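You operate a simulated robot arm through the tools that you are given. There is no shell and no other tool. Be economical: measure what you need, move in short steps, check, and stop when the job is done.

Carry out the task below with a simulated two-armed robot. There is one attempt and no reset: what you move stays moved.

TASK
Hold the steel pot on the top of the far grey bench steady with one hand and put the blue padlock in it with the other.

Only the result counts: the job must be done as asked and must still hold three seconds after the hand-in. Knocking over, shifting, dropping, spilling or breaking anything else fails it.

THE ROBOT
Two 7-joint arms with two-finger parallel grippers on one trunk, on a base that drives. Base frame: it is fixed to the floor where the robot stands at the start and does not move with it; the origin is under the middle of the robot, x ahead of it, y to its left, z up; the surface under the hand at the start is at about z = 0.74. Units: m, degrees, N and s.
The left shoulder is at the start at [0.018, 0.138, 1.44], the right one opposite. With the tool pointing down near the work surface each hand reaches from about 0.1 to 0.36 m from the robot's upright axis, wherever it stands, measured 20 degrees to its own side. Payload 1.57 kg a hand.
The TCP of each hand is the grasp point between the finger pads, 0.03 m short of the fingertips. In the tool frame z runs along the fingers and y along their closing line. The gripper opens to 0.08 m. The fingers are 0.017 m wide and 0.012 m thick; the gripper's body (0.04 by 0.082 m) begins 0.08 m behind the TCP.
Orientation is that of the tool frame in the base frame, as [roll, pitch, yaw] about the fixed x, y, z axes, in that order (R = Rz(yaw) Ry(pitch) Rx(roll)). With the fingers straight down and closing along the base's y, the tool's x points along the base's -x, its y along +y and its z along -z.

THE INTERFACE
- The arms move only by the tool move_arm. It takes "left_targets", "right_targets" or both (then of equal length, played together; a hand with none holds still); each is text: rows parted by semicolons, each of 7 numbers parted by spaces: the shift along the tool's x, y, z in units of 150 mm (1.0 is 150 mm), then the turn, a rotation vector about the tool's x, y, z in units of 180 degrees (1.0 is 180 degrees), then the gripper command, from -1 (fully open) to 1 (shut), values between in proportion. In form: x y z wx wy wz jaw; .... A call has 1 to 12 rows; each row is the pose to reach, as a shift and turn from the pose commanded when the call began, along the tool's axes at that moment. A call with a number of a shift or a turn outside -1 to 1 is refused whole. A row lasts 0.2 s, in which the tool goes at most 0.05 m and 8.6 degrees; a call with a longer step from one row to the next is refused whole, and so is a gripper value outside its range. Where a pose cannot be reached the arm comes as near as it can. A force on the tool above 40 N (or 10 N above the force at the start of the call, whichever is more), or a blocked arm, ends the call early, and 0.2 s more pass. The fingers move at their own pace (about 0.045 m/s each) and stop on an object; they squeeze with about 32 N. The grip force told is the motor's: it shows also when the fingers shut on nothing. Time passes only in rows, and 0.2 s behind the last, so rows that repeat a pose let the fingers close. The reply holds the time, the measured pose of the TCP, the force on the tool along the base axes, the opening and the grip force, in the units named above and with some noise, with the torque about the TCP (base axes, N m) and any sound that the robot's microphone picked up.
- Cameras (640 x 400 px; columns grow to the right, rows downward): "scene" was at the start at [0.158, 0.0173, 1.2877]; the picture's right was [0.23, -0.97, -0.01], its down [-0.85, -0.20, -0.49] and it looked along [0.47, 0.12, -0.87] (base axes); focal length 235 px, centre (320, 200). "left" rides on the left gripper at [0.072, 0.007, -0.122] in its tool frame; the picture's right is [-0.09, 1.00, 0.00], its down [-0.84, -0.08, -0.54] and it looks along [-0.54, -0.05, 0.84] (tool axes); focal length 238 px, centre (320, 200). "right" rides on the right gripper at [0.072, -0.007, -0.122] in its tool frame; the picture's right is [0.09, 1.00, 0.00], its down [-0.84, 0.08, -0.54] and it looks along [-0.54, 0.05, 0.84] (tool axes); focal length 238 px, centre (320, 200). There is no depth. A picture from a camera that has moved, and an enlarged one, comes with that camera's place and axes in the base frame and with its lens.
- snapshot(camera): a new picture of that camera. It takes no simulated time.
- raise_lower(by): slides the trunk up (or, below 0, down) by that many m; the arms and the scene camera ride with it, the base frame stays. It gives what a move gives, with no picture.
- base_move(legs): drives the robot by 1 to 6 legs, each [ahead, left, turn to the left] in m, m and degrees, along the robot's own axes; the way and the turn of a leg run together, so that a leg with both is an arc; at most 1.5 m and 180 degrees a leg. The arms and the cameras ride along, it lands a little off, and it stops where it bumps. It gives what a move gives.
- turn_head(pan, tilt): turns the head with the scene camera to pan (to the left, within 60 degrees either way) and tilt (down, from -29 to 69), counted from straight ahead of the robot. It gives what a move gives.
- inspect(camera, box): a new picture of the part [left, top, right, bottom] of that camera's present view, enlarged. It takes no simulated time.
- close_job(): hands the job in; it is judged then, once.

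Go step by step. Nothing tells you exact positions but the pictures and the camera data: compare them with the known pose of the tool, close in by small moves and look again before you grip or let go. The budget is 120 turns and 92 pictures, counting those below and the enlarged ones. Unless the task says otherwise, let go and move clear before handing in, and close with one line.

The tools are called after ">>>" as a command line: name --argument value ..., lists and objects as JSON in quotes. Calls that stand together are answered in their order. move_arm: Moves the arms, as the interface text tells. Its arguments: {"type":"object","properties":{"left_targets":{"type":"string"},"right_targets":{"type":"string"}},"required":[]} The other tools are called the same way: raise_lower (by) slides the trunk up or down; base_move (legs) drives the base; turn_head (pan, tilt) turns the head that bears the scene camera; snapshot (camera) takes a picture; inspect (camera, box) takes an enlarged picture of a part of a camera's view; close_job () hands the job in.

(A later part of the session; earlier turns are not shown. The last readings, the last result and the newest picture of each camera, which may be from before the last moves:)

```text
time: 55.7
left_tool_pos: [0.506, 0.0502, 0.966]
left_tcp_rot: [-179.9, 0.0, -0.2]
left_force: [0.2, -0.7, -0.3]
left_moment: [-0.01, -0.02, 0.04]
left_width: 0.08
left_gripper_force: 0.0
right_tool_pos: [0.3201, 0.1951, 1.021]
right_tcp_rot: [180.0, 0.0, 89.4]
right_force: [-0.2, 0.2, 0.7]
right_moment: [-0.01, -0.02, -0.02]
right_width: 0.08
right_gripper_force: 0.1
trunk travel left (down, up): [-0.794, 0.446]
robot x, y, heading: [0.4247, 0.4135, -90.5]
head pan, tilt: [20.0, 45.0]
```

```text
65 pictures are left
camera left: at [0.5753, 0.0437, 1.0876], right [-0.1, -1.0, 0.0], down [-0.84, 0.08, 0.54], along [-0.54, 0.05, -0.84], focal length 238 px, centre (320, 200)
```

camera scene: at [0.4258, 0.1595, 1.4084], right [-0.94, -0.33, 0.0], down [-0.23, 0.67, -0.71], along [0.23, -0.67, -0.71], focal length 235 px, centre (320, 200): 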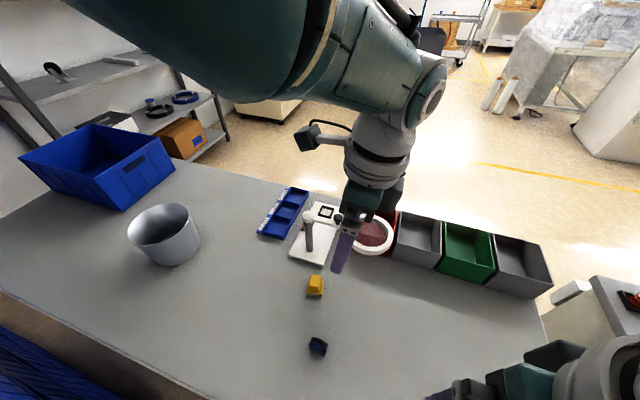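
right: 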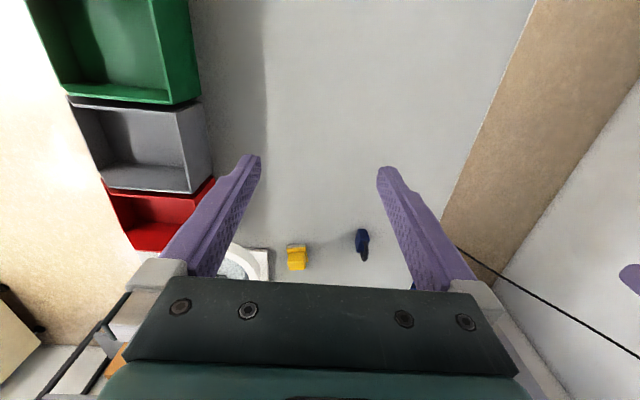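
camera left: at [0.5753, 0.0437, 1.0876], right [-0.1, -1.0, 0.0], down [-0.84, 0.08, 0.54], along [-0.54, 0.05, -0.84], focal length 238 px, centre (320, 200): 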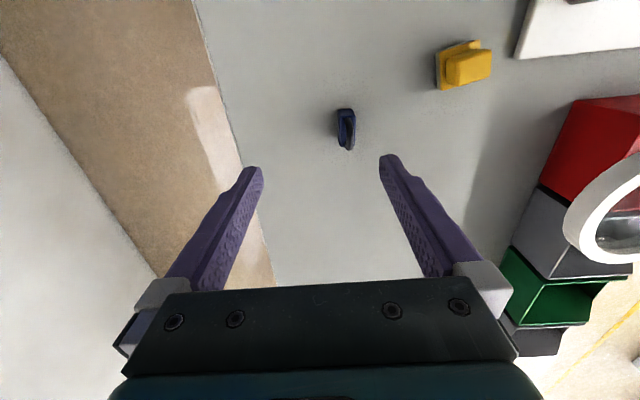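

Now the pose is tracked. I centre over the padlock (≈0.485, 0.018) and zoom in.

>>> move_arm --left_targets "-0.08 0.1 0 0 0 0 -1; -0.147 0.207 0 0 0 0 -1; -0.147 0.207 0 0 0 0 -1"

>>> inspect --camera "left" --box '[240, 60, 400, 160]'

```text
time: 56.5
left_tool_pos: [0.4834, 0.0222, 0.9689]
left_tcp_rot: [-179.8, 0.1, -0.1]
left_force: [-0.4, -0.4, 0.5]
left_moment: [-0.03, -0.03, 0.0]
left_width: 0.08
left_gripper_force: 0.1
left hand out of reach, approached as far as the arm can: row 2, 3
right_tool_pos: [0.3196, 0.1966, 1.0198]
right_tcp_rot: [-179.9, 0.0, 89.4]
right_force: [-0.1, 0.4, 0.2]
right_moment: [0.03, 0.01, 0.0]
right_width: 0.0797
right_gripper_force: 0.1
trunk travel left (down, up): [-0.794, 0.446]
robot x, y, heading: [0.4247, 0.4122, -90.4]
head pan, tilt: [20.0, 45.0]
```

```text
4.00 times, centred on (320, 110) of left
camera zoom: at [0.5543, 0.0169, 1.0912], right [-0.09, -1.0, 0.0], down [-0.84, 0.08, 0.54], along [-0.54, 0.05, -0.84], focal length 953 px, centre (320, 560)
```

zoom: 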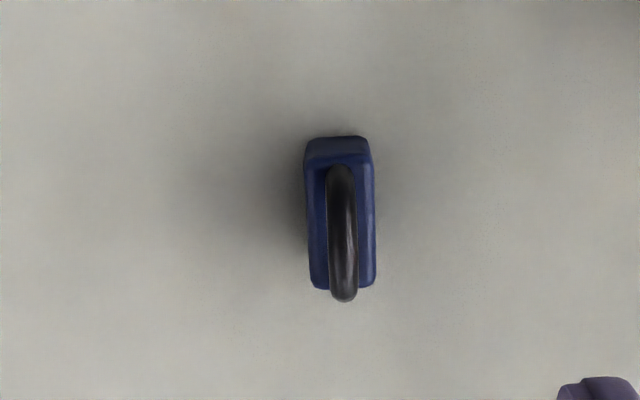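

The padlock is well centred with its thin side along the closing line. I lower the trunk 0.13, keeping the arm posture.

>>> raise_lower --by -0.13

>>> inspect --camera "left" --box '[160, 100, 480, 300]'

```text
time: 58.0
left_tool_pos: [0.4841, 0.0227, 0.8386]
left_tcp_rot: [-179.9, 0.1, -0.1]
left_force: [-0.4, -1.0, 0.1]
left_moment: [-0.03, 0.04, -0.01]
left_width: 0.0801
left_gripper_force: 0.0
right_tool_pos: [0.3191, 0.1959, 0.8919]
right_tcp_rot: [-180.0, 0.0, 89.5]
right_force: [0.5, 0.0, 0.8]
right_moment: [0.02, 0.03, 0.03]
right_width: 0.0802
right_gripper_force: 0.1
trunk travel left (down, up): [-0.664, 0.576]
robot x, y, heading: [0.4204, 0.413, -90.8]
head pan, tilt: [20.0, 45.0]
```

```text
2.00 times, centred on (320, 200) of left
camera zoom: at [0.5545, 0.017, 0.9611], right [-0.1, -1.0, 0.0], down [-0.84, 0.08, 0.54], along [-0.54, 0.05, -0.84], focal length 477 px, centre (320, 200)
```

zoom: 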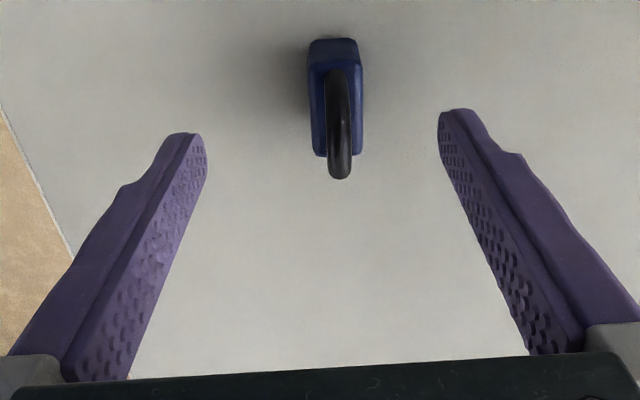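

Body estimated x 0.459–0.499, top z≈0.777, shackle top ≈0.815. Small centring shift, then down to TCP z≈0.783.

>>> move_arm --left_targets "-0.035 0.03 0 0 0 0 -1; -0.035 0.03 0 0 0 0 -1"

>>> raise_lower --by -0.055

>>> inspect --camera "left" --box '[160, 100, 480, 300]'

```text
time: 58.6
left_tool_pos: [0.4809, 0.0233, 0.8424]
left_tcp_rot: [-179.9, 0.0, -0.2]
left_force: [-0.1, 0.1, 0.2]
left_moment: [0.0, 0.0, 0.02]
left_width: 0.0798
left_gripper_force: 0.0
left hand out of reach, approached as far as the arm can: row 1, 2
right_tool_pos: [0.3203, 0.1977, 0.8913]
right_tcp_rot: [-179.9, 0.0, 89.4]
right_force: [-0.2, 0.3, 0.3]
right_moment: [0.0, 0.0, -0.01]
right_width: 0.08
right_gripper_force: 0.1
trunk travel left (down, up): [-0.664, 0.576]
robot x, y, heading: [0.4259, 0.4153, -90.6]
head pan, tilt: [20.0, 45.0]
```

```text
time: 59.6
left_tool_pos: [0.4808, 0.0227, 0.787]
left_tcp_rot: [-179.9, 0.0, -0.2]
left_force: [0.8, -0.3, 0.4]
left_moment: [0.0, -0.01, 0.02]
left_width: 0.0798
left_gripper_force: 0.0
right_tool_pos: [0.319, 0.1964, 0.8356]
right_tcp_rot: [-179.9, 0.0, 89.4]
right_force: [-0.2, 0.0, 0.4]
right_moment: [-0.01, -0.03, -0.02]
right_width: 0.0802
right_gripper_force: 0.0
trunk travel left (down, up): [-0.609, 0.631]
robot x, y, heading: [0.4202, 0.4134, -90.6]
head pan, tilt: [20.0, 45.0]
```

```text
2.00 times, centred on (320, 200) of left
camera zoom: at [0.5512, 0.0161, 0.9091], right [-0.1, -1.0, 0.0], down [-0.84, 0.08, 0.54], along [-0.54, 0.05, -0.84], focal length 477 px, centre (320, 200)
```

zoom: 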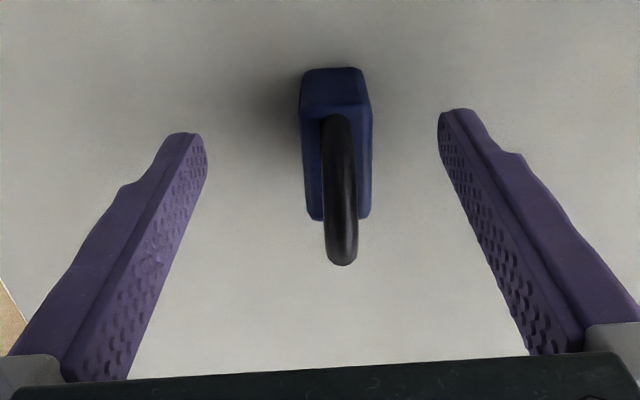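

Fingers straddle the body nicely. I lower a touch and close.

>>> raise_lower --by -0.008

>>> move_arm --left_targets "0 0 0 0 0 0 1; 0 0 0 0 0 0 1; 0 0 0 0 0 0 1; 0 0 0 0 0 0 1; 0 0 0 0 0 0 1; 0 0 0 0 0 0 1"

>>> inspect --camera "left" --box '[160, 100, 480, 300]'

```text
time: 60.2
left_tool_pos: [0.482, 0.0223, 0.7789]
left_tcp_rot: [-179.9, -0.1, -0.2]
left_force: [-0.3, -0.2, -0.1]
left_moment: [0.0, -0.01, -0.01]
left_width: 0.0801
left_gripper_force: 0.1
right_tool_pos: [0.3196, 0.1958, 0.828]
right_tcp_rot: [-179.9, -0.1, 89.4]
right_force: [-0.4, -0.8, 0.1]
right_moment: [0.05, 0.0, 0.0]
right_width: 0.0799
right_gripper_force: 0.0
trunk travel left (down, up): [-0.601, 0.639]
robot x, y, heading: [0.425, 0.4148, -90.7]
head pan, tilt: [20.0, 45.0]
```

```text
time: 61.6
left_tool_pos: [0.4803, 0.0228, 0.7796]
left_tcp_rot: [-179.8, 0.0, -0.2]
left_force: [-0.2, 0.3, 0.7]
left_moment: [-0.05, 0.0, -0.03]
left_width: 0.021
left_gripper_force: 32.8
right_tool_pos: [0.3202, 0.1972, 0.8288]
right_tcp_rot: [-179.9, 0.1, 89.4]
right_force: [0.5, -0.4, -0.1]
right_moment: [-0.01, 0.0, -0.04]
right_width: 0.0801
right_gripper_force: 0.1
trunk travel left (down, up): [-0.601, 0.639]
robot x, y, heading: [0.4249, 0.4138, -90.5]
head pan, tilt: [20.0, 45.0]
```

```text
2.00 times, centred on (320, 200) of left
camera zoom: at [0.5512, 0.0161, 0.9012], right [-0.1, -1.0, 0.0], down [-0.84, 0.08, 0.54], along [-0.54, 0.05, -0.84], focal length 477 px, centre (320, 200)
```

zoom: 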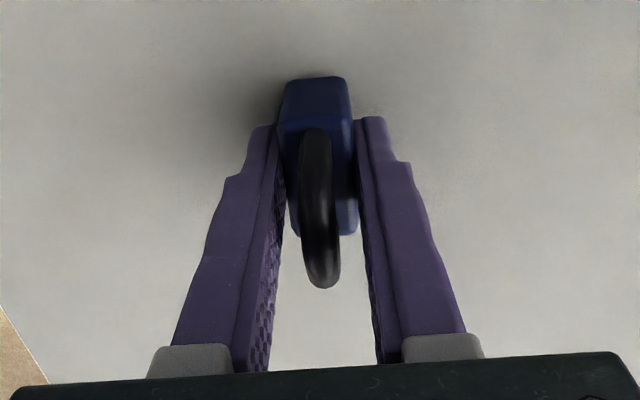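

Padlock gripped (21 mm width, 33 N). I lift it with the trunk, check the hold, and strafe toward the pot along the aisle.

>>> raise_lower --by 0.3

>>> base_move --legs '[[0, 0.2, 0]]'

>>> turn_head --pan 50 --tilt 40

>>> snapshot --camera "scene"

>>> snapshot --camera "left"

```text
time: 64.6
left_tool_pos: [0.4815, 0.0237, 1.0788]
left_tcp_rot: [-179.9, -0.2, -0.2]
left_force: [-0.4, 0.0, -0.9]
left_moment: [0.02, 0.01, 0.01]
left_width: 0.021
left_gripper_force: 32.6
right_tool_pos: [0.3194, 0.1969, 1.1283]
right_tcp_rot: [-179.9, -0.1, 89.4]
right_force: [-0.7, 0.2, 0.6]
right_moment: [0.01, 0.01, -0.01]
right_width: 0.0798
right_gripper_force: 0.0
trunk travel left (down, up): [-0.901, 0.339]
robot x, y, heading: [0.4234, 0.4153, -90.4]
head pan, tilt: [20.0, 45.0]
```

```text
time: 66.2
left_tool_pos: [0.6803, 0.0225, 1.0785]
left_tcp_rot: [-179.9, 0.1, 0.0]
left_force: [-0.1, -0.6, -0.5]
left_moment: [-0.01, 0.0, 0.01]
left_width: 0.021
left_gripper_force: 32.0
right_tool_pos: [0.5192, 0.1939, 1.1268]
right_tcp_rot: [-180.0, 0.1, 89.5]
right_force: [-0.7, 0.0, 0.5]
right_moment: [-0.01, -0.01, 0.05]
right_width: 0.0801
right_gripper_force: 0.0
trunk travel left (down, up): [-0.901, 0.339]
robot x, y, heading: [0.623, 0.4133, -90.5]
head pan, tilt: [20.0, 45.0]
```

```text
time: 67.1
left_tool_pos: [0.6838, 0.02, 1.0791]
left_tcp_rot: [-179.9, -0.2, 0.2]
left_force: [-0.7, -0.3, -0.8]
left_moment: [0.0, -0.03, -0.03]
left_width: 0.0212
left_gripper_force: 32.2
right_tool_pos: [0.5185, 0.1937, 1.1269]
right_tcp_rot: [-180.0, 0.1, 89.4]
right_force: [-0.7, -0.7, 0.0]
right_moment: [0.02, -0.01, 0.01]
right_width: 0.08
right_gripper_force: 0.1
trunk travel left (down, up): [-0.901, 0.339]
robot x, y, heading: [0.6214, 0.4128, -90.5]
head pan, tilt: [50.0, 40.0]
```

```text
60 pictures are left
camera scene: at [0.6546, 0.239, 1.3975], right [-0.91, -0.41, 0.0], down [-0.28, 0.63, -0.72], along [0.3, -0.66, -0.69], focal length 235 px, centre (320, 200)
```

scene: 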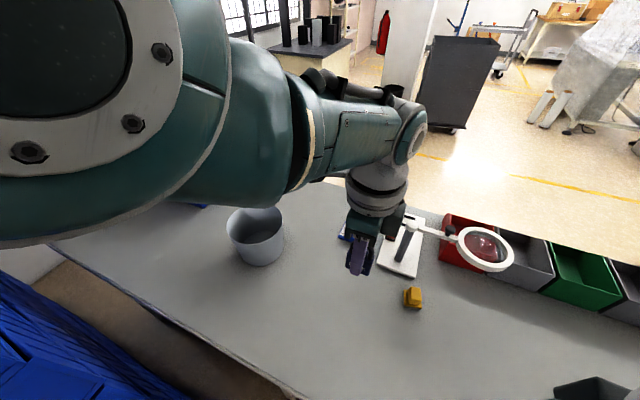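

```text
59 pictures are left
camera left: at [0.7543, 0.0141, 1.201], right [-0.09, -1.0, 0.0], down [-0.84, 0.07, 0.54], along [-0.54, 0.05, -0.84], focal length 238 px, centre (320, 200)
```

left: 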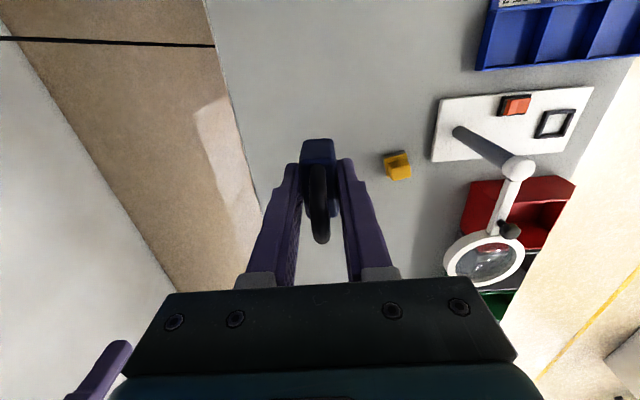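

Padlock is held firmly. I raise a bit for clearance and test in small steps whether I can lean over the bench (ahead), which would let me face the pot squarely.

>>> raise_lower --by 0.1

>>> base_move --legs '[[0.12, 0, 0]]'

>>> base_move --legs '[[0.1, 0, 0]]'

```text
time: 68.5
left_tool_pos: [0.6847, 0.0204, 1.1771]
left_tcp_rot: [-179.9, -0.2, 0.2]
left_force: [-0.8, -0.1, -1.2]
left_moment: [-0.06, -0.01, -0.02]
left_width: 0.0211
left_gripper_force: 32.2
right_tool_pos: [0.5188, 0.1942, 1.2266]
right_tcp_rot: [-179.9, 0.0, 89.5]
right_force: [-0.8, 0.8, -0.6]
right_moment: [0.03, -0.05, 0.0]
right_width: 0.0799
right_gripper_force: 0.0
trunk travel left (down, up): [-1.001, 0.239]
robot x, y, heading: [0.6254, 0.41, -90.4]
head pan, tilt: [50.0, 40.0]
```

```text
time: 69.7
left_tool_pos: [0.6841, -0.1001, 1.178]
left_tcp_rot: [-179.8, -0.2, 0.2]
left_force: [-0.5, -0.5, -1.0]
left_moment: [-0.01, 0.0, 0.01]
left_width: 0.0212
left_gripper_force: 31.5
right_tool_pos: [0.5178, 0.0737, 1.227]
right_tcp_rot: [-179.8, -0.1, 89.4]
right_force: [-0.9, 0.1, -0.2]
right_moment: [0.0, 0.0, 0.0]
right_width: 0.0801
right_gripper_force: 0.0
trunk travel left (down, up): [-1.001, 0.239]
robot x, y, heading: [0.6222, 0.2929, -90.4]
head pan, tilt: [50.0, 40.0]
```

```text
time: 70.8
left_tool_pos: [0.6874, -0.2003, 1.1769]
left_tcp_rot: [-179.7, -0.5, 0.6]
left_force: [-0.4, 0.9, -0.8]
left_moment: [-0.03, -0.02, -0.02]
left_width: 0.0212
left_gripper_force: 32.3
right_tool_pos: [0.5167, -0.0248, 1.2281]
right_tcp_rot: [-180.0, -0.1, 89.5]
right_force: [-0.6, -0.3, -0.9]
right_moment: [-0.01, -0.01, -0.03]
right_width: 0.0798
right_gripper_force: 0.1
trunk travel left (down, up): [-1.001, 0.239]
robot x, y, heading: [0.6238, 0.1939, -90.4]
head pan, tilt: [50.0, 40.0]
```

No contact so far at the bench edge. Another small step.

>>> base_move --legs '[[0.06, 0, 0]]'

>>> base_move --legs '[[0.06, 0, 0]]'

```text
time: 71.8
left_tool_pos: [0.6915, -0.2608, 1.1764]
left_tcp_rot: [-179.8, -0.9, 0.7]
left_force: [-0.4, 0.0, -0.4]
left_moment: [0.0, 0.0, 0.02]
left_width: 0.0209
left_gripper_force: 31.5
right_tool_pos: [0.5164, -0.0855, 1.2282]
right_tcp_rot: [-179.9, -0.1, 89.4]
right_force: [-0.5, 0.3, -0.4]
right_moment: [-0.03, 0.0, 0.0]
right_width: 0.0801
right_gripper_force: 0.1
trunk travel left (down, up): [-1.001, 0.239]
robot x, y, heading: [0.6211, 0.1335, -90.3]
head pan, tilt: [50.0, 40.0]
```

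```text
time: 72.8
left_tool_pos: [0.6949, -0.3199, 1.176]
left_tcp_rot: [-179.8, -1.2, 1.3]
left_force: [0.8, 2.0, -1.3]
left_moment: [0.0, 0.0, 0.01]
left_width: 0.0213
left_gripper_force: 31.9
right_tool_pos: [0.5162, -0.1457, 1.227]
right_tcp_rot: [-179.9, -0.1, 89.5]
right_force: [-0.3, -0.2, 0.0]
right_moment: [0.0, -0.01, 0.02]
right_width: 0.0799
right_gripper_force: 0.0
trunk travel left (down, up): [-1.001, 0.239]
robot x, y, heading: [0.62, 0.0719, -90.5]
head pan, tilt: [50.0, 40.0]
```

I can hover over the bench. There's a slight left-hand drift, so I check the picture before turning.

>>> turn_head --pan 0 --tilt 50

>>> snapshot --camera "scene"

>>> snapshot --camera "right"

```text
time: 74.0
left_tool_pos: [0.6941, -0.3217, 1.1762]
left_tcp_rot: [-179.8, -1.1, 1.0]
left_force: [0.0, -0.1, -1.4]
left_moment: [0.0, -0.03, 0.0]
left_width: 0.0214
left_gripper_force: 32.3
right_tool_pos: [0.5164, -0.1433, 1.2276]
right_tcp_rot: [-179.9, -0.1, 89.5]
right_force: [0.2, 0.5, 0.4]
right_moment: [-0.01, 0.01, 0.03]
right_width: 0.0799
right_gripper_force: 0.1
trunk travel left (down, up): [-1.001, 0.239]
robot x, y, heading: [0.6207, 0.0715, -90.5]
head pan, tilt: [0.0, 50.0]
```

```text
58 pictures are left
camera scene: at [0.6171, -0.1023, 1.4885], right [-1.0, 0.01, 0.0], down [0.01, 0.77, -0.64], along [-0.01, -0.64, -0.77], focal length 235 px, centre (320, 200)
```

scene: 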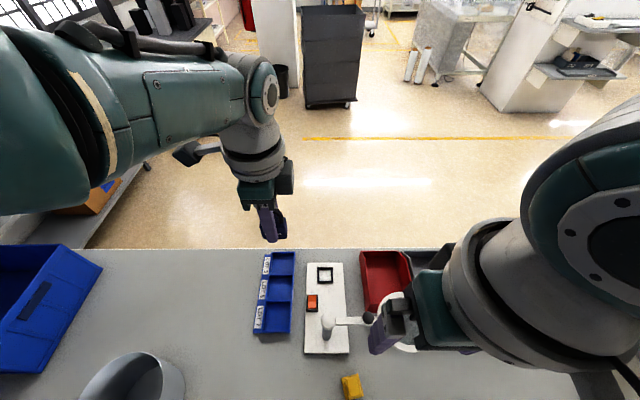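

```text
57 pictures are left
camera right: at [0.5106, -0.073, 1.3499], right [1.0, 0.08, 0.0], down [0.07, -0.84, 0.54], along [0.04, -0.54, -0.84], focal length 238 px, centre (320, 200)
```

right: 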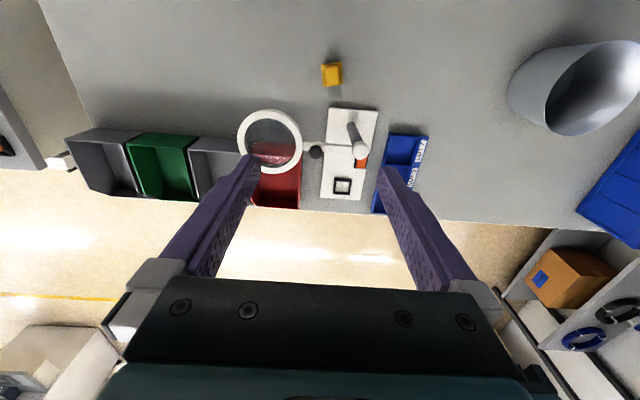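

Good clear view. I step ahead a bit more and turn left 90° to face the pot along the bench.

>>> base_move --legs '[[0.12, 0, 0], [0, 0, 45]]'

>>> base_move --legs '[[0, 0, 45]]'

>>> snapshot --camera "scene"

>>> snapshot --camera "right"

```text
time: 77.3
left_tool_pos: [0.9474, -0.2778, 1.1759]
left_tcp_rot: [-179.8, -1.1, 45.8]
left_force: [0.5, -0.5, -0.7]
left_moment: [-0.01, 0.0, -0.03]
left_width: 0.0209
left_gripper_force: 32.5
right_tool_pos: [0.6976, -0.2789, 1.2274]
right_tcp_rot: [-179.9, -0.1, 134.1]
right_force: [0.4, 0.7, 0.4]
right_moment: [-0.02, 0.0, 0.01]
right_width: 0.0799
right_gripper_force: 0.0
trunk travel left (down, up): [-1.001, 0.239]
robot x, y, heading: [0.6183, -0.0493, -46.1]
head pan, tilt: [0.0, 50.0]
```

```text
time: 79.7
left_tool_pos: [1.0133, 0.0225, 1.1765]
left_tcp_rot: [-179.8, -1.0, 90.9]
left_force: [-0.6, -0.6, -0.7]
left_moment: [0.02, -0.02, -0.03]
left_width: 0.021
left_gripper_force: 32.2
right_tool_pos: [0.8362, -0.1543, 1.2275]
right_tcp_rot: [-179.9, -0.1, 179.2]
right_force: [0.1, -1.0, 0.0]
right_moment: [0.0, 0.02, 0.03]
right_width: 0.0798
right_gripper_force: 0.1
trunk travel left (down, up): [-1.001, 0.239]
robot x, y, heading: [0.6159, -0.0499, -0.8]
head pan, tilt: [0.0, 50.0]
```

```text
56 pictures are left
camera scene: at [0.7943, -0.0508, 1.4885], right [-0.01, -1.0, 0.0], down [-0.77, 0.01, -0.64], along [0.64, -0.01, -0.77], focal length 235 px, centre (320, 200)
```

scene: 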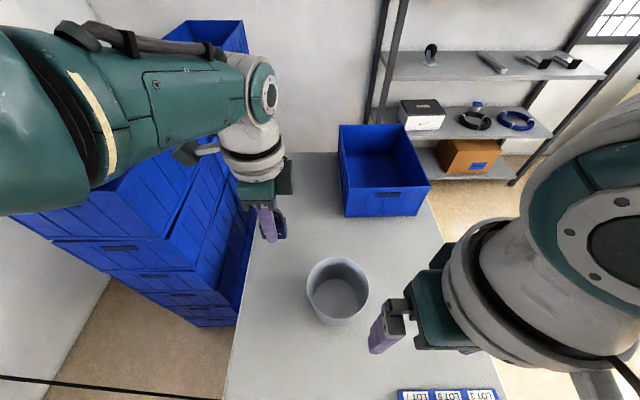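

```text
55 pictures are left
camera right: at [0.765, -0.1603, 1.3499], right [-0.08, 1.0, 0.0], down [0.84, 0.07, 0.54], along [0.54, 0.04, -0.84], focal length 238 px, centre (320, 200)
```

right: 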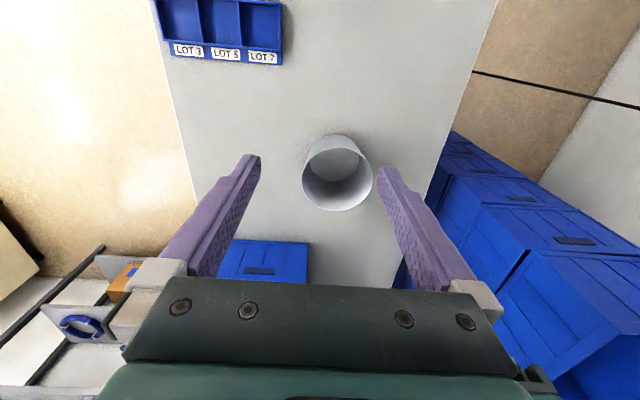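

Both hands are near the pot (centre ≈(1.015,-0.10)). I step ahead and slightly right so both hands have good reach, then lower the trunk a little.

>>> base_move --legs '[[0.07, -0.05, 0]]'

>>> raise_lower --by -0.1

>>> snapshot --camera "right"

>>> snapshot --camera "scene"

```text
time: 80.8
left_tool_pos: [1.0804, -0.0288, 1.1752]
left_tcp_rot: [-179.7, -1.1, 90.9]
left_force: [-0.8, -0.3, -1.3]
left_moment: [0.01, 0.0, 0.01]
left_width: 0.021
left_gripper_force: 32.4
right_tool_pos: [0.9046, -0.2061, 1.2284]
right_tcp_rot: [-179.8, -0.2, 179.1]
right_force: [0.5, -0.4, 0.0]
right_moment: [-0.02, -0.02, 0.04]
right_width: 0.08
right_gripper_force: 0.1
trunk travel left (down, up): [-1.001, 0.239]
robot x, y, heading: [0.6862, -0.0999, -0.8]
head pan, tilt: [0.0, 50.0]
```

```text
time: 82.1
left_tool_pos: [1.0806, -0.0276, 1.0754]
left_tcp_rot: [-179.8, -1.1, 90.7]
left_force: [-0.6, 0.5, -1.1]
left_moment: [0.01, 0.03, -0.02]
left_width: 0.021
left_gripper_force: 31.7
right_tool_pos: [0.905, -0.2054, 1.1276]
right_tcp_rot: [-179.8, 0.0, 179.0]
right_force: [-0.5, -1.1, 0.1]
right_moment: [0.01, 0.01, 0.02]
right_width: 0.0798
right_gripper_force: 0.1
trunk travel left (down, up): [-0.901, 0.339]
robot x, y, heading: [0.6857, -0.1015, -0.8]
head pan, tilt: [0.0, 50.0]
```

```text
54 pictures are left
camera right: at [0.8332, -0.2105, 1.2499], right [-0.08, 1.0, 0.0], down [0.84, 0.07, 0.54], along [0.54, 0.04, -0.84], focal length 238 px, centre (320, 200)
```

right: 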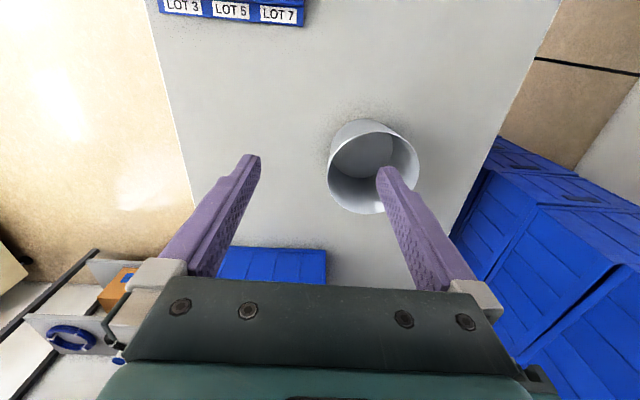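

```text
53 pictures are left
camera scene: at [0.8625, -0.101, 1.3885], right [-0.01, -1.0, 0.0], down [-0.77, 0.01, -0.64], along [0.64, -0.01, -0.77], focal length 235 px, centre (320, 200)
```

scene: 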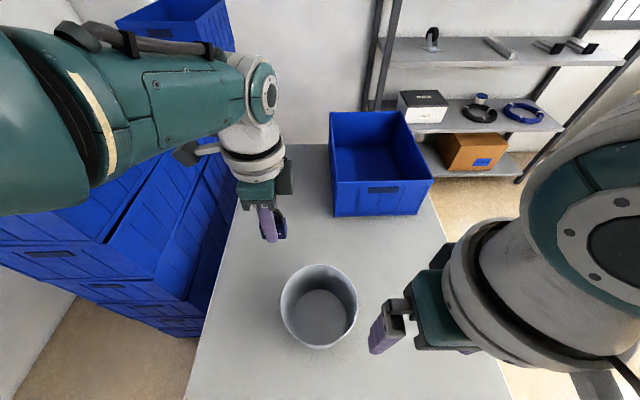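

Pot rim centre ≈(1.011,-0.101), radius 0.083, rim z≈0.862. I position the right hand above the pot's right-side rim and raise the left a little.

>>> move_arm --right_targets "-0.24 0.05 0 0 0 0 -1; -0.48 0.1 0 0 0 0 -1; -0.71 0.15 0 0 0 0 -1; -0.71 0.15 0.25 0 0 0 -1; -0.71 0.15 0.5 0 0 0 -1; -0.71 0.15 0.5 0 0 0 -1" --left_targets "0 0 -0.1 0 0 0 1; 0 0 -0.2 0 0 0 1; 0 0 -0.3 0 0 0 1; 0 0 -0.4 0 0 0 1; 0 0 -0.5 0 0 0 1; 0 0 -0.5 0 0 0 1"

>>> snapshot --camera "right"

>>> snapshot --camera "scene"

```text
time: 83.5
left_tool_pos: [1.0813, -0.0295, 1.15]
left_tcp_rot: [-179.8, -1.1, 90.9]
left_force: [-0.5, -0.2, -0.4]
left_moment: [0.02, 0.0, -0.01]
left_width: 0.0212
left_gripper_force: 31.6
right_tool_pos: [1.0129, -0.1852, 1.0515]
right_tcp_rot: [-179.9, -0.1, 179.3]
right_force: [0.3, 0.6, 1.3]
right_moment: [0.01, 0.01, -0.02]
right_width: 0.08
right_gripper_force: 0.0
trunk travel left (down, up): [-0.901, 0.339]
robot x, y, heading: [0.6891, -0.1005, -0.7]
head pan, tilt: [0.0, 50.0]
```

```text
52 pictures are left
camera right: at [0.9418, -0.1902, 1.1737], right [-0.08, 1.0, 0.0], down [0.84, 0.07, 0.54], along [0.54, 0.04, -0.84], focal length 238 px, centre (320, 200)
```

right: 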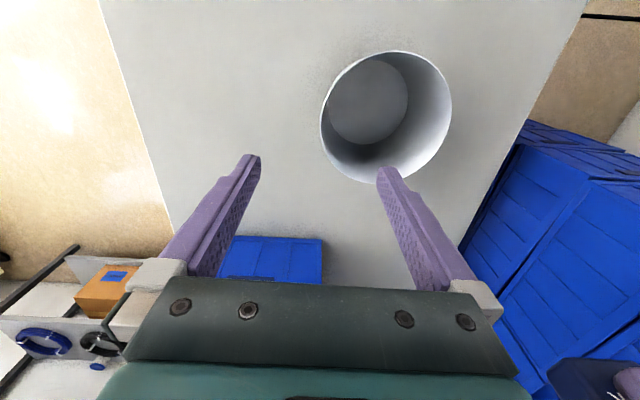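

```text
51 pictures are left
camera scene: at [0.8625, -0.101, 1.3885], right [-0.01, -1.0, 0.0], down [-0.77, 0.01, -0.64], along [0.64, -0.01, -0.77], focal length 235 px, centre (320, 200)
```

scene: 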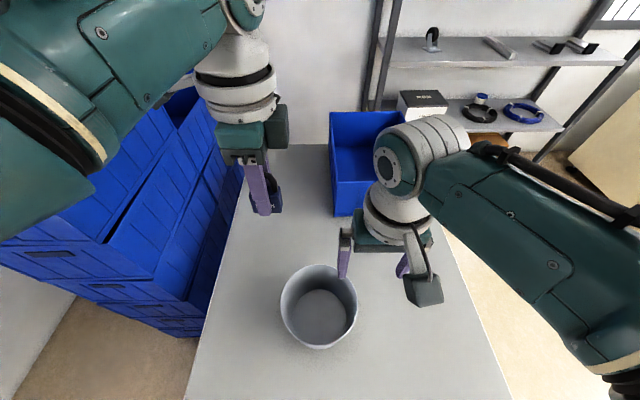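

Estimates agree. Right hand is directly above the right rim; I lower it with the arm.

>>> move_arm --right_targets "0 0 0.3 0 0 0 -1; 0 0 0.6 0 0 0 -1; 0 0 0.9 0 0 0 -1; 0 0 0.9 0 0 0 -1"

>>> inspect --camera "right" --box '[160, 50, 480, 250]'

```text
time: 84.5
left_tool_pos: [1.0805, -0.0282, 1.1491]
left_tcp_rot: [-179.7, -1.0, 90.9]
left_force: [0.9, 0.3, 0.0]
left_moment: [0.01, 0.01, 0.03]
left_width: 0.0211
left_gripper_force: 31.7
right_tool_pos: [0.9982, -0.1921, 0.9742]
right_tcp_rot: [-179.9, 0.1, 179.2]
right_force: [-0.5, -0.5, 0.0]
right_moment: [0.05, 0.01, 0.02]
right_width: 0.0801
right_gripper_force: 0.1
right hand out of reach, approached as far as the arm can: row 2, 3, 4
trunk travel left (down, up): [-0.901, 0.339]
robot x, y, heading: [0.688, -0.1014, -0.6]
head pan, tilt: [0.0, 50.0]
```

```text
2.00 times, centred on (320, 150) of right
camera zoom: at [0.9269, -0.1975, 1.0968], right [-0.08, 1.0, 0.0], down [0.84, 0.07, 0.54], along [0.54, 0.04, -0.84], focal length 477 px, centre (320, 300)
```

zoom: 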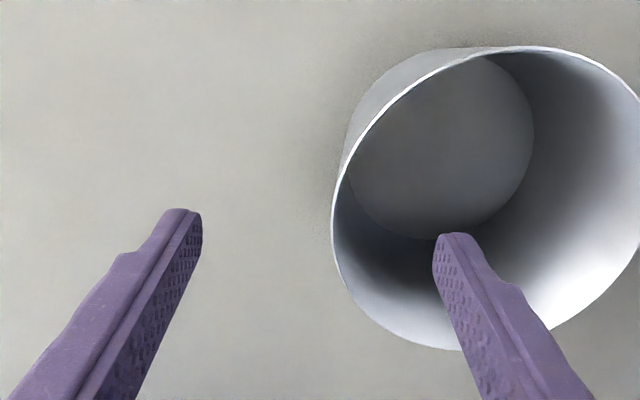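

Arm at its limit for this trunk height; I lower the trunk 0.08 and then settle the right hand to z≈0.855.

>>> raise_lower --by -0.08

>>> move_arm --right_targets "0 0 -0.123 0 0 0 -1; 0 0 -0.123 0 0 0 -1; 0 0 -0.123 0 0 0 -1"

>>> inspect --camera "right" --box '[160, 50, 480, 250]'

```text
time: 85.7
left_tool_pos: [1.0803, -0.0291, 1.0693]
left_tcp_rot: [-179.7, -1.2, 90.8]
left_force: [-0.6, -0.5, -1.5]
left_moment: [0.0, -0.01, 0.0]
left_width: 0.0212
left_gripper_force: 31.6
right_tool_pos: [0.9987, -0.1919, 0.8948]
right_tcp_rot: [-179.9, -0.1, 179.1]
right_force: [-0.3, -0.4, -0.2]
right_moment: [0.02, -0.01, 0.0]
right_width: 0.08
right_gripper_force: 0.1
trunk travel left (down, up): [-0.821, 0.419]
robot x, y, heading: [0.691, -0.1016, -0.8]
head pan, tilt: [0.0, 50.0]
```

```text
time: 86.5
left_tool_pos: [1.08, -0.028, 1.0696]
left_tcp_rot: [-179.8, -1.1, 90.8]
left_force: [0.0, -0.6, -1.3]
left_moment: [0.03, -0.03, 0.0]
left_width: 0.0209
left_gripper_force: 31.6
right_tool_pos: [1.0061, -0.1904, 0.9053]
right_tcp_rot: [-179.9, -0.1, 179.1]
right_force: [-0.2, -0.2, -0.3]
right_moment: [-0.02, -0.02, -0.01]
right_width: 0.0799
right_gripper_force: 0.0
right hand out of reach, approached as far as the arm can: row 1, 2, 3
trunk travel left (down, up): [-0.821, 0.419]
robot x, y, heading: [0.6875, -0.1001, -0.7]
head pan, tilt: [0.0, 50.0]
```

```text
2.00 times, centred on (320, 150) of right
camera zoom: at [0.9339, -0.1944, 1.0271], right [-0.08, 1.0, 0.0], down [0.84, 0.07, 0.54], along [0.54, 0.04, -0.84], focal length 477 px, centre (320, 300)
```

zoom: 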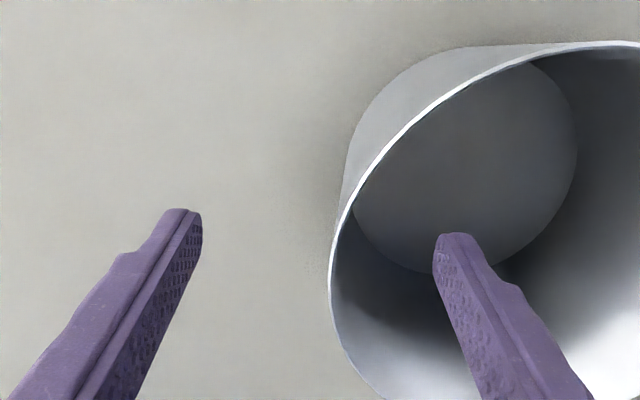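

Wall lies between the fingers. Lower the trunk 0.05 so the fingers straddle the rim.

>>> raise_lower --by -0.05

>>> inspect --camera "right" --box '[160, 50, 480, 250]'

>>> snapshot --camera "scene"

```text
time: 87.4
left_tool_pos: [1.0809, -0.0282, 1.0188]
left_tcp_rot: [-179.7, -1.1, 90.8]
left_force: [0.5, 0.6, -1.7]
left_moment: [-0.03, 0.01, 0.03]
left_width: 0.0212
left_gripper_force: 31.3
right_tool_pos: [1.0053, -0.1903, 0.8545]
right_tcp_rot: [-180.0, -0.1, 179.0]
right_force: [0.3, -0.1, 0.5]
right_moment: [-0.05, 0.0, 0.0]
right_width: 0.0799
right_gripper_force: 0.2
trunk travel left (down, up): [-0.771, 0.469]
robot x, y, heading: [0.6853, -0.1031, -0.8]
head pan, tilt: [0.0, 50.0]
```

```text
2.00 times, centred on (320, 150) of right
camera zoom: at [0.9339, -0.1944, 0.977], right [-0.08, 1.0, 0.0], down [0.84, 0.07, 0.54], along [0.54, 0.04, -0.84], focal length 477 px, centre (320, 300)
```

zoom: 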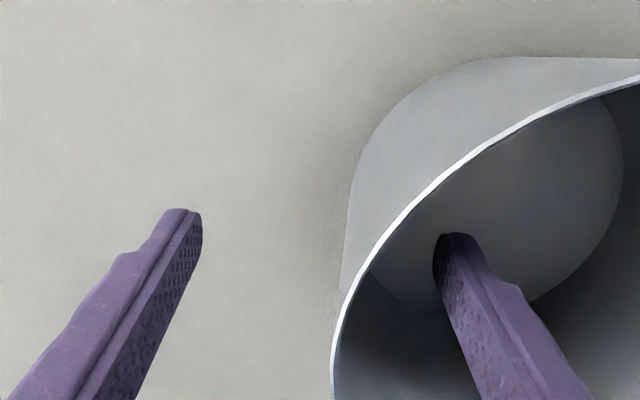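

```text
47 pictures are left
camera scene: at [0.8625, -0.101, 1.2585], right [-0.01, -1.0, 0.0], down [-0.77, 0.01, -0.64], along [0.64, -0.01, -0.77], focal length 235 px, centre (320, 200)
```

scene: 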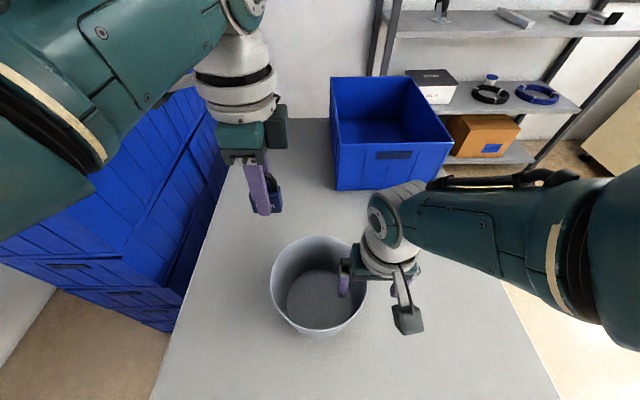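

The rim wall sits between the right fingers. Closing the right hand on the rim.

>>> move_arm --right_targets "0 0 0 0 0 0 1; 0 0 0 0 0 0 1; 0 0 0 0 0 0 1; 0 0 0 0 0 0 1; 0 0 0 0 0 0 1; 0 0 0 0 0 0 1"

>>> snapshot --camera "scene"

>>> inspect --camera "right" --box '[160, 50, 480, 250]'

```text
time: 88.8
left_tool_pos: [1.0805, -0.0277, 1.0214]
left_tcp_rot: [-179.8, -1.1, 90.9]
left_force: [0.4, -0.5, -0.8]
left_moment: [-0.01, -0.02, -0.01]
left_width: 0.0211
left_gripper_force: 31.5
right_tool_pos: [1.0072, -0.1878, 0.855]
right_tcp_rot: [179.9, 0.1, 179.1]
right_force: [2.7, 2.2, 6.2]
right_moment: [1.21, -0.02, -0.43]
right_width: 0.0079
right_gripper_force: 27.2
trunk travel left (down, up): [-0.771, 0.469]
robot x, y, heading: [0.6886, -0.0987, -0.7]
head pan, tilt: [0.0, 50.0]
```

```text
46 pictures are left
camera scene: at [0.8632, -0.1006, 1.2588], right [-0.01, -1.0, 0.0], down [-0.77, 0.01, -0.64], along [0.64, -0.01, -0.77], focal length 235 px, centre (320, 200)
```

scene: 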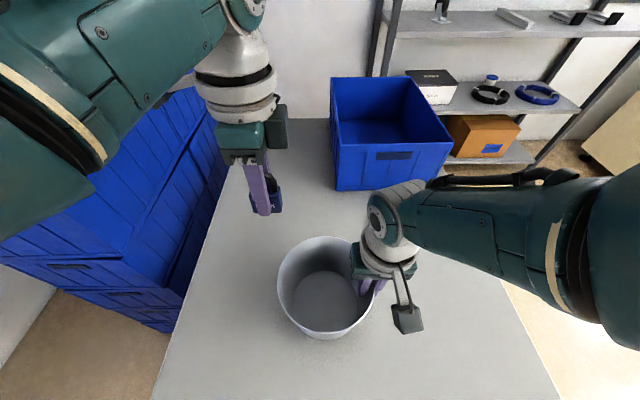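

```text
2.00 times, centred on (320, 150) of right
camera zoom: at [0.9356, -0.1932, 0.9776], right [-0.08, 1.0, 0.0], down [0.84, 0.06, 0.54], along [0.54, 0.04, -0.84], focal length 477 px, centre (320, 300)
```

zoom: 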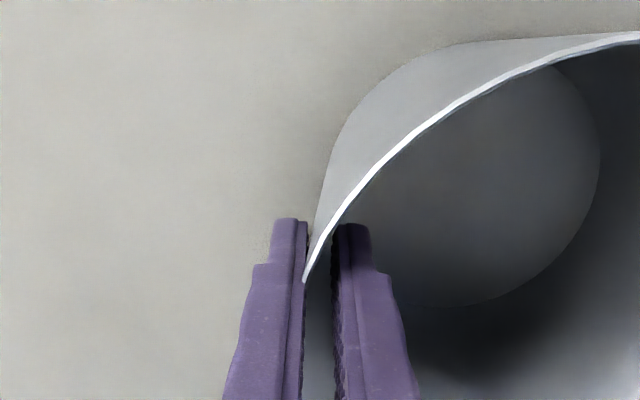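

Rim is held (8 mm, 27 N); the pot slid ~1 cm, centre now ≈(1.003,-0.113). I bring the padlock over the pot, left of the right gripper.

>>> move_arm --left_targets "-0.1 -0.17 0 0 0 0 1; -0.2 -0.34 0 0 0 0 1; -0.31 -0.51 0 0 0 0 1; -0.31 -0.51 0 0 0 0 1; -0.31 -0.51 0 0 0 0 1"

>>> snapshot --camera "scene"

>>> snapshot --camera "left"

```text
time: 90.0
left_tool_pos: [1.0062, -0.0758, 1.0199]
left_tcp_rot: [-179.8, -1.1, 90.7]
left_force: [0.1, -0.1, -1.6]
left_moment: [0.0, 0.0, 0.02]
left_width: 0.0211
left_gripper_force: 32.0
right_tool_pos: [1.0067, -0.1888, 0.8543]
right_tcp_rot: [-179.9, 0.0, 179.1]
right_force: [2.8, 1.5, 6.0]
right_moment: [1.22, -0.09, -0.52]
right_width: 0.0083
right_gripper_force: 27.3
trunk travel left (down, up): [-0.771, 0.469]
robot x, y, heading: [0.6847, -0.1016, -0.9]
head pan, tilt: [0.0, 50.0]
```

```text
44 pictures are left
camera scene: at [0.8632, -0.1007, 1.2587], right [-0.01, -1.0, 0.0], down [-0.77, 0.01, -0.64], along [0.64, -0.01, -0.77], focal length 235 px, centre (320, 200)
```

scene: 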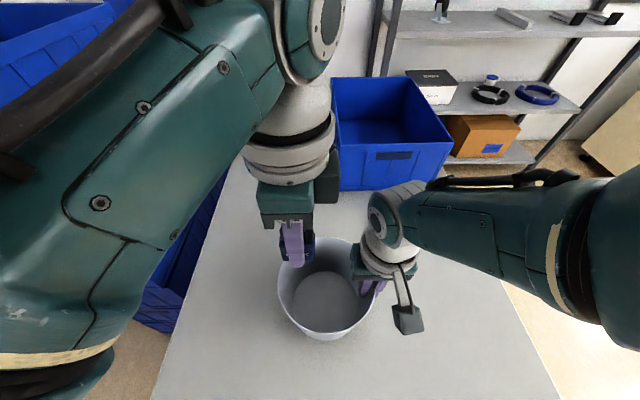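

```text
43 pictures are left
camera left: at [1.011, -0.0068, 1.1431], right [1.0, -0.08, -0.01], down [-0.06, -0.85, 0.53], along [-0.05, -0.52, -0.85], focal length 238 px, centre (320, 200)
```

left: 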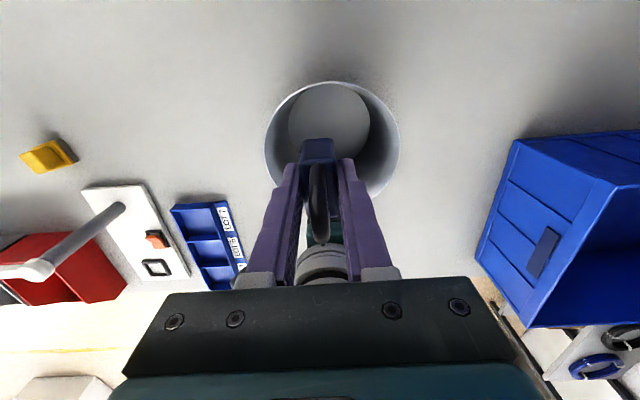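

Padlock is over the pot interior. I lower it with the left arm in steps.

>>> move_arm --left_targets "0 0 0.25 0 0 0 1; 0 0 0.5 0 0 0 1; 0 0 0.75 0 0 0 1; 0 0 0.85 0 0 0 1; 0 0 0.85 0 0 0 1"

>>> snapshot --camera "scene"

>>> snapshot --camera "left"

```text
time: 91.2
left_tool_pos: [1.0068, -0.0738, 0.8914]
left_tcp_rot: [-179.8, -1.1, 90.8]
left_force: [-0.8, 0.0, -0.8]
left_moment: [0.01, 0.02, 0.03]
left_width: 0.0212
left_gripper_force: 31.7
right_tool_pos: [1.0068, -0.188, 0.8564]
right_tcp_rot: [-180.0, -0.1, 179.1]
right_force: [3.7, 0.9, 6.6]
right_moment: [1.27, -0.05, -0.5]
right_width: 0.0083
right_gripper_force: 27.1
trunk travel left (down, up): [-0.771, 0.469]
robot x, y, heading: [0.6881, -0.0983, -0.9]
head pan, tilt: [0.0, 50.0]
```

```text
42 pictures are left
camera scene: at [0.8632, -0.1007, 1.2587], right [-0.01, -1.0, 0.0], down [-0.77, 0.01, -0.64], along [0.64, -0.01, -0.77], focal length 235 px, centre (320, 200)
```

scene: 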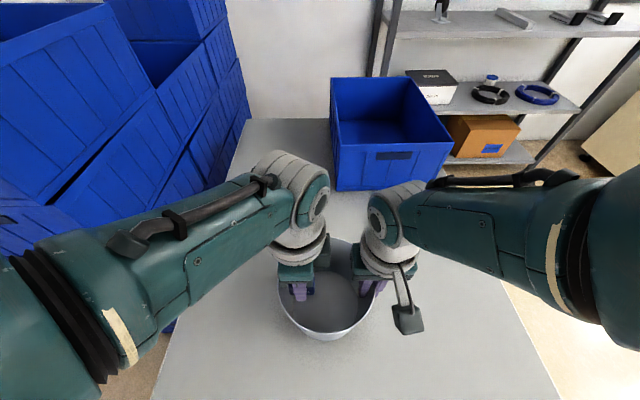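

```text
41 pictures are left
camera left: at [1.0108, -0.0036, 1.0149], right [1.0, -0.08, 0.0], down [-0.06, -0.85, 0.53], along [-0.04, -0.52, -0.85], focal length 238 px, centre (320, 200)
```

left: 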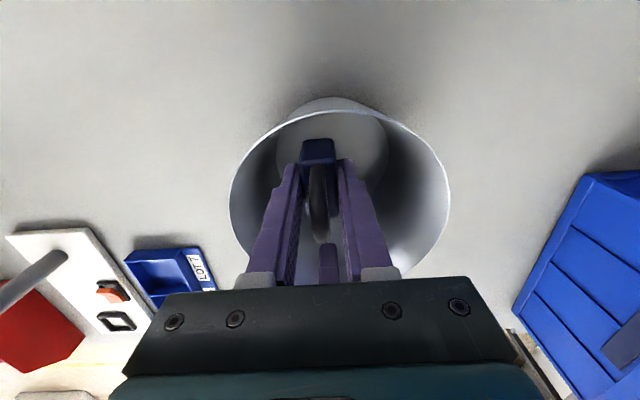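

The padlock is inside the rim opening and clear of the right hand. I lower as far as the arm allows.

>>> move_arm --left_targets "0 0 0.15 0 0 0 1; 0 0 0.3 0 0 0 1; 0 0 0.4 0 0 0 1; 0 0 0.4 0 0 0 1"

>>> snapshot --camera "left"

```text
time: 92.2
left_tool_pos: [0.9923, -0.0587, 0.8553]
left_tcp_rot: [179.7, -0.8, 91.1]
left_force: [10.6, -24.9, 6.6]
left_moment: [-0.74, -0.34, 0.09]
left_width: 0.0215
left_gripper_force: 31.5
left hand out of reach, approached as far as the arm can: row 1, 2, 3, 4
right_tool_pos: [1.0054, -0.185, 0.8565]
right_tcp_rot: [179.5, -0.2, 179.1]
right_force: [-4.8, 25.5, 5.9]
right_moment: [1.39, 0.82, 0.36]
right_width: 0.0059
right_gripper_force: 26.1
trunk travel left (down, up): [-0.771, 0.469]
robot x, y, heading: [0.6856, -0.102, -1.0]
head pan, tilt: [0.0, 50.0]
```

```text
40 pictures are left
camera left: at [0.9959, 0.011, 0.9784], right [1.0, -0.07, 0.0], down [-0.06, -0.85, 0.53], along [-0.03, -0.53, -0.85], focal length 238 px, centre (320, 200)
```

left: 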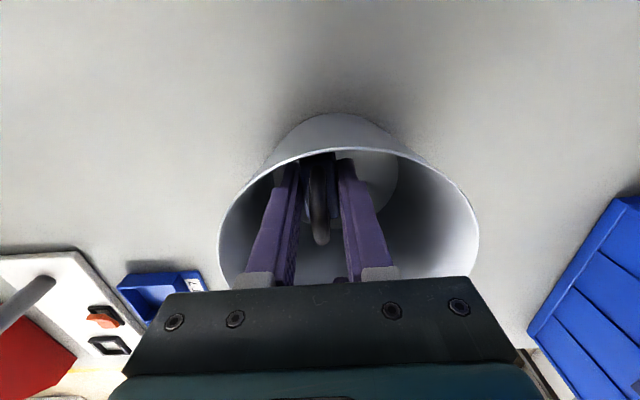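

At its reach limit the left hand drifted onto the pot wall (25 N). I back up to z≈0.87 and recentre.

>>> move_arm --left_targets "-0.05 -0.03 -0.27 0 0 0 1; -0.05 -0.03 -0.27 0 0 0 1; -0.05 -0.03 -0.27 0 0 0 1"

>>> snapshot --camera "left"

>>> inspect --camera "scene" --box '[220, 200, 460, 350]'

```text
time: 93.0
left_tool_pos: [1.0033, -0.0685, 0.8758]
left_tcp_rot: [-179.7, -1.9, 91.5]
left_force: [-0.3, -0.5, -0.8]
left_moment: [0.03, 0.0, 0.0]
left_width: 0.0211
left_gripper_force: 31.8
left hand out of reach, approached as far as the arm can: row 1, 2, 3
right_tool_pos: [1.0063, -0.192, 0.8555]
right_tcp_rot: [-179.6, -0.1, 179.1]
right_force: [-1.1, -5.5, 9.7]
right_moment: [1.15, -0.15, 0.01]
right_width: 0.0064
right_gripper_force: 25.9
trunk travel left (down, up): [-0.771, 0.469]
robot x, y, heading: [0.691, -0.1001, -0.8]
head pan, tilt: [0.0, 50.0]
```

```text
39 pictures are left
camera left: at [1.0072, 0.0003, 1.0008], right [1.0, -0.07, -0.01], down [-0.05, -0.86, 0.51], along [-0.04, -0.51, -0.86], focal length 238 px, centre (320, 200)
```

left: 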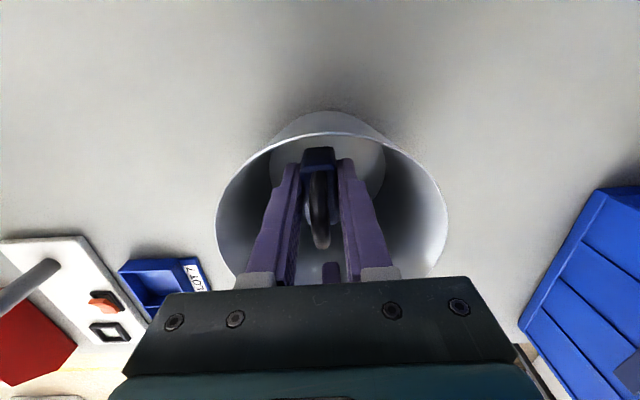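

```text
2.67 times, centred on (340, 275) of scene
camera zoom: at [0.8645, -0.1222, 1.2662], right [-0.26, -0.96, 0.0], down [-0.68, 0.19, -0.71], along [0.69, -0.19, -0.7], focal length 627 px, centre (267, 0)
```

zoom: 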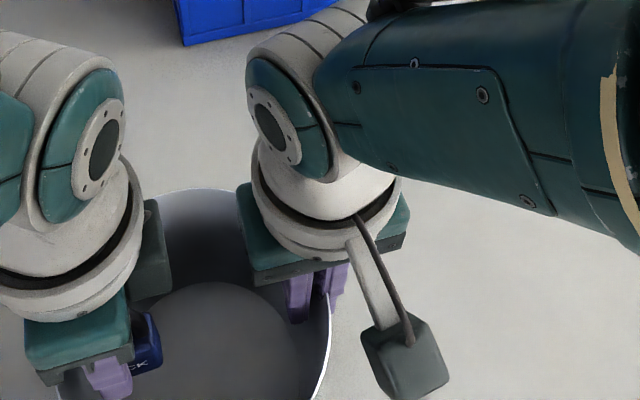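

Padlock hangs free inside the pot with no contact. I shift it ~1 cm toward the centre and check.

>>> move_arm --left_targets "-0.08 0.02 -0.03 0 0 0 1; -0.08 0.02 -0.03 0 0 0 1; -0.08 0.02 -0.03 0 0 0 1"

>>> snapshot --camera "left"

```text
time: 93.8
left_tool_pos: [1.0063, -0.0709, 0.88]
left_tcp_rot: [-179.8, -2.4, 92.3]
left_force: [0.3, 0.0, -1.4]
left_moment: [-0.02, 0.01, 0.01]
left_width: 0.0212
left_gripper_force: 32.3
right_tool_pos: [1.0063, -0.1907, 0.8553]
right_tcp_rot: [-179.7, 0.0, 179.1]
right_force: [-0.5, -5.9, 10.5]
right_moment: [1.15, -0.18, -0.05]
right_width: 0.0061
right_gripper_force: 25.4
trunk travel left (down, up): [-0.771, 0.469]
robot x, y, heading: [0.6841, -0.0984, -0.7]
head pan, tilt: [0.0, 50.0]
```

```text
37 pictures are left
camera left: at [1.0103, -0.003, 1.0051], right [1.0, -0.05, -0.01], down [-0.04, -0.86, 0.51], along [-0.03, -0.51, -0.86], focal length 238 px, centre (320, 200)
```

left: 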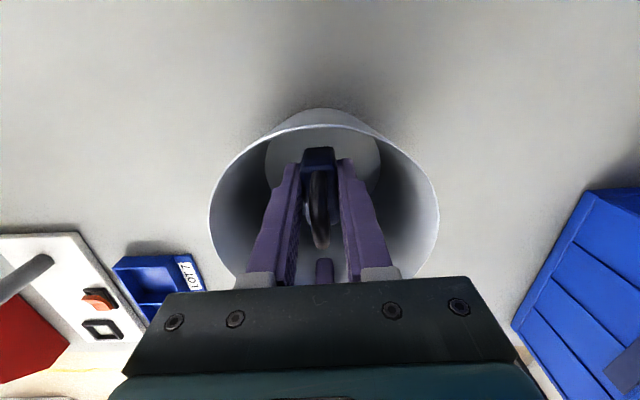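

The padlock is centred in the pot opening and well below the rim. I release it with a partial opening.

>>> move_arm --left_targets "0 0 0 0 0 0 0.2; 0 0 0 0 0 0 -0.1; 0 0 0 0 0 0 -0.1; 0 0 0 0 0 0 -0.1"

>>> snapshot --camera "left"

```text
time: 94.8
left_tool_pos: [1.0072, -0.0729, 0.8807]
left_tcp_rot: [-179.7, -2.1, 92.2]
left_force: [-0.9, 0.3, -0.2]
left_moment: [0.02, 0.03, 0.02]
left_width: 0.0439
left_gripper_force: 0.1
right_tool_pos: [1.0053, -0.1915, 0.8554]
right_tcp_rot: [-179.7, -0.1, 179.2]
right_force: [-0.1, -5.7, 10.1]
right_moment: [1.18, -0.21, -0.04]
right_width: 0.0063
right_gripper_force: 25.6
trunk travel left (down, up): [-0.771, 0.469]
robot x, y, heading: [0.6882, -0.1039, -1.2]
head pan, tilt: [0.0, 50.0]
```

```text
36 pictures are left
camera left: at [1.0098, -0.0048, 1.0052], right [1.0, -0.05, -0.01], down [-0.04, -0.86, 0.51], along [-0.03, -0.51, -0.86], focal length 238 px, centre (320, 200)
```

left: 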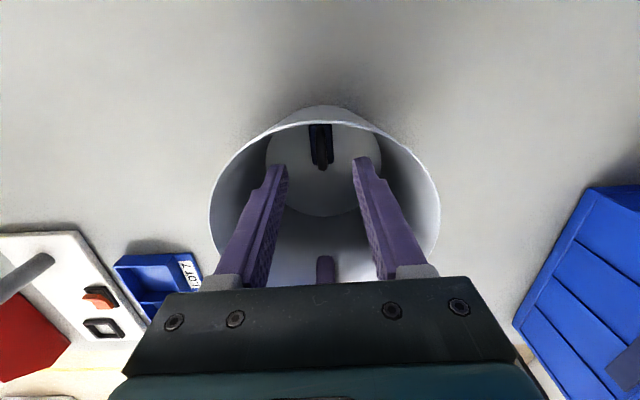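

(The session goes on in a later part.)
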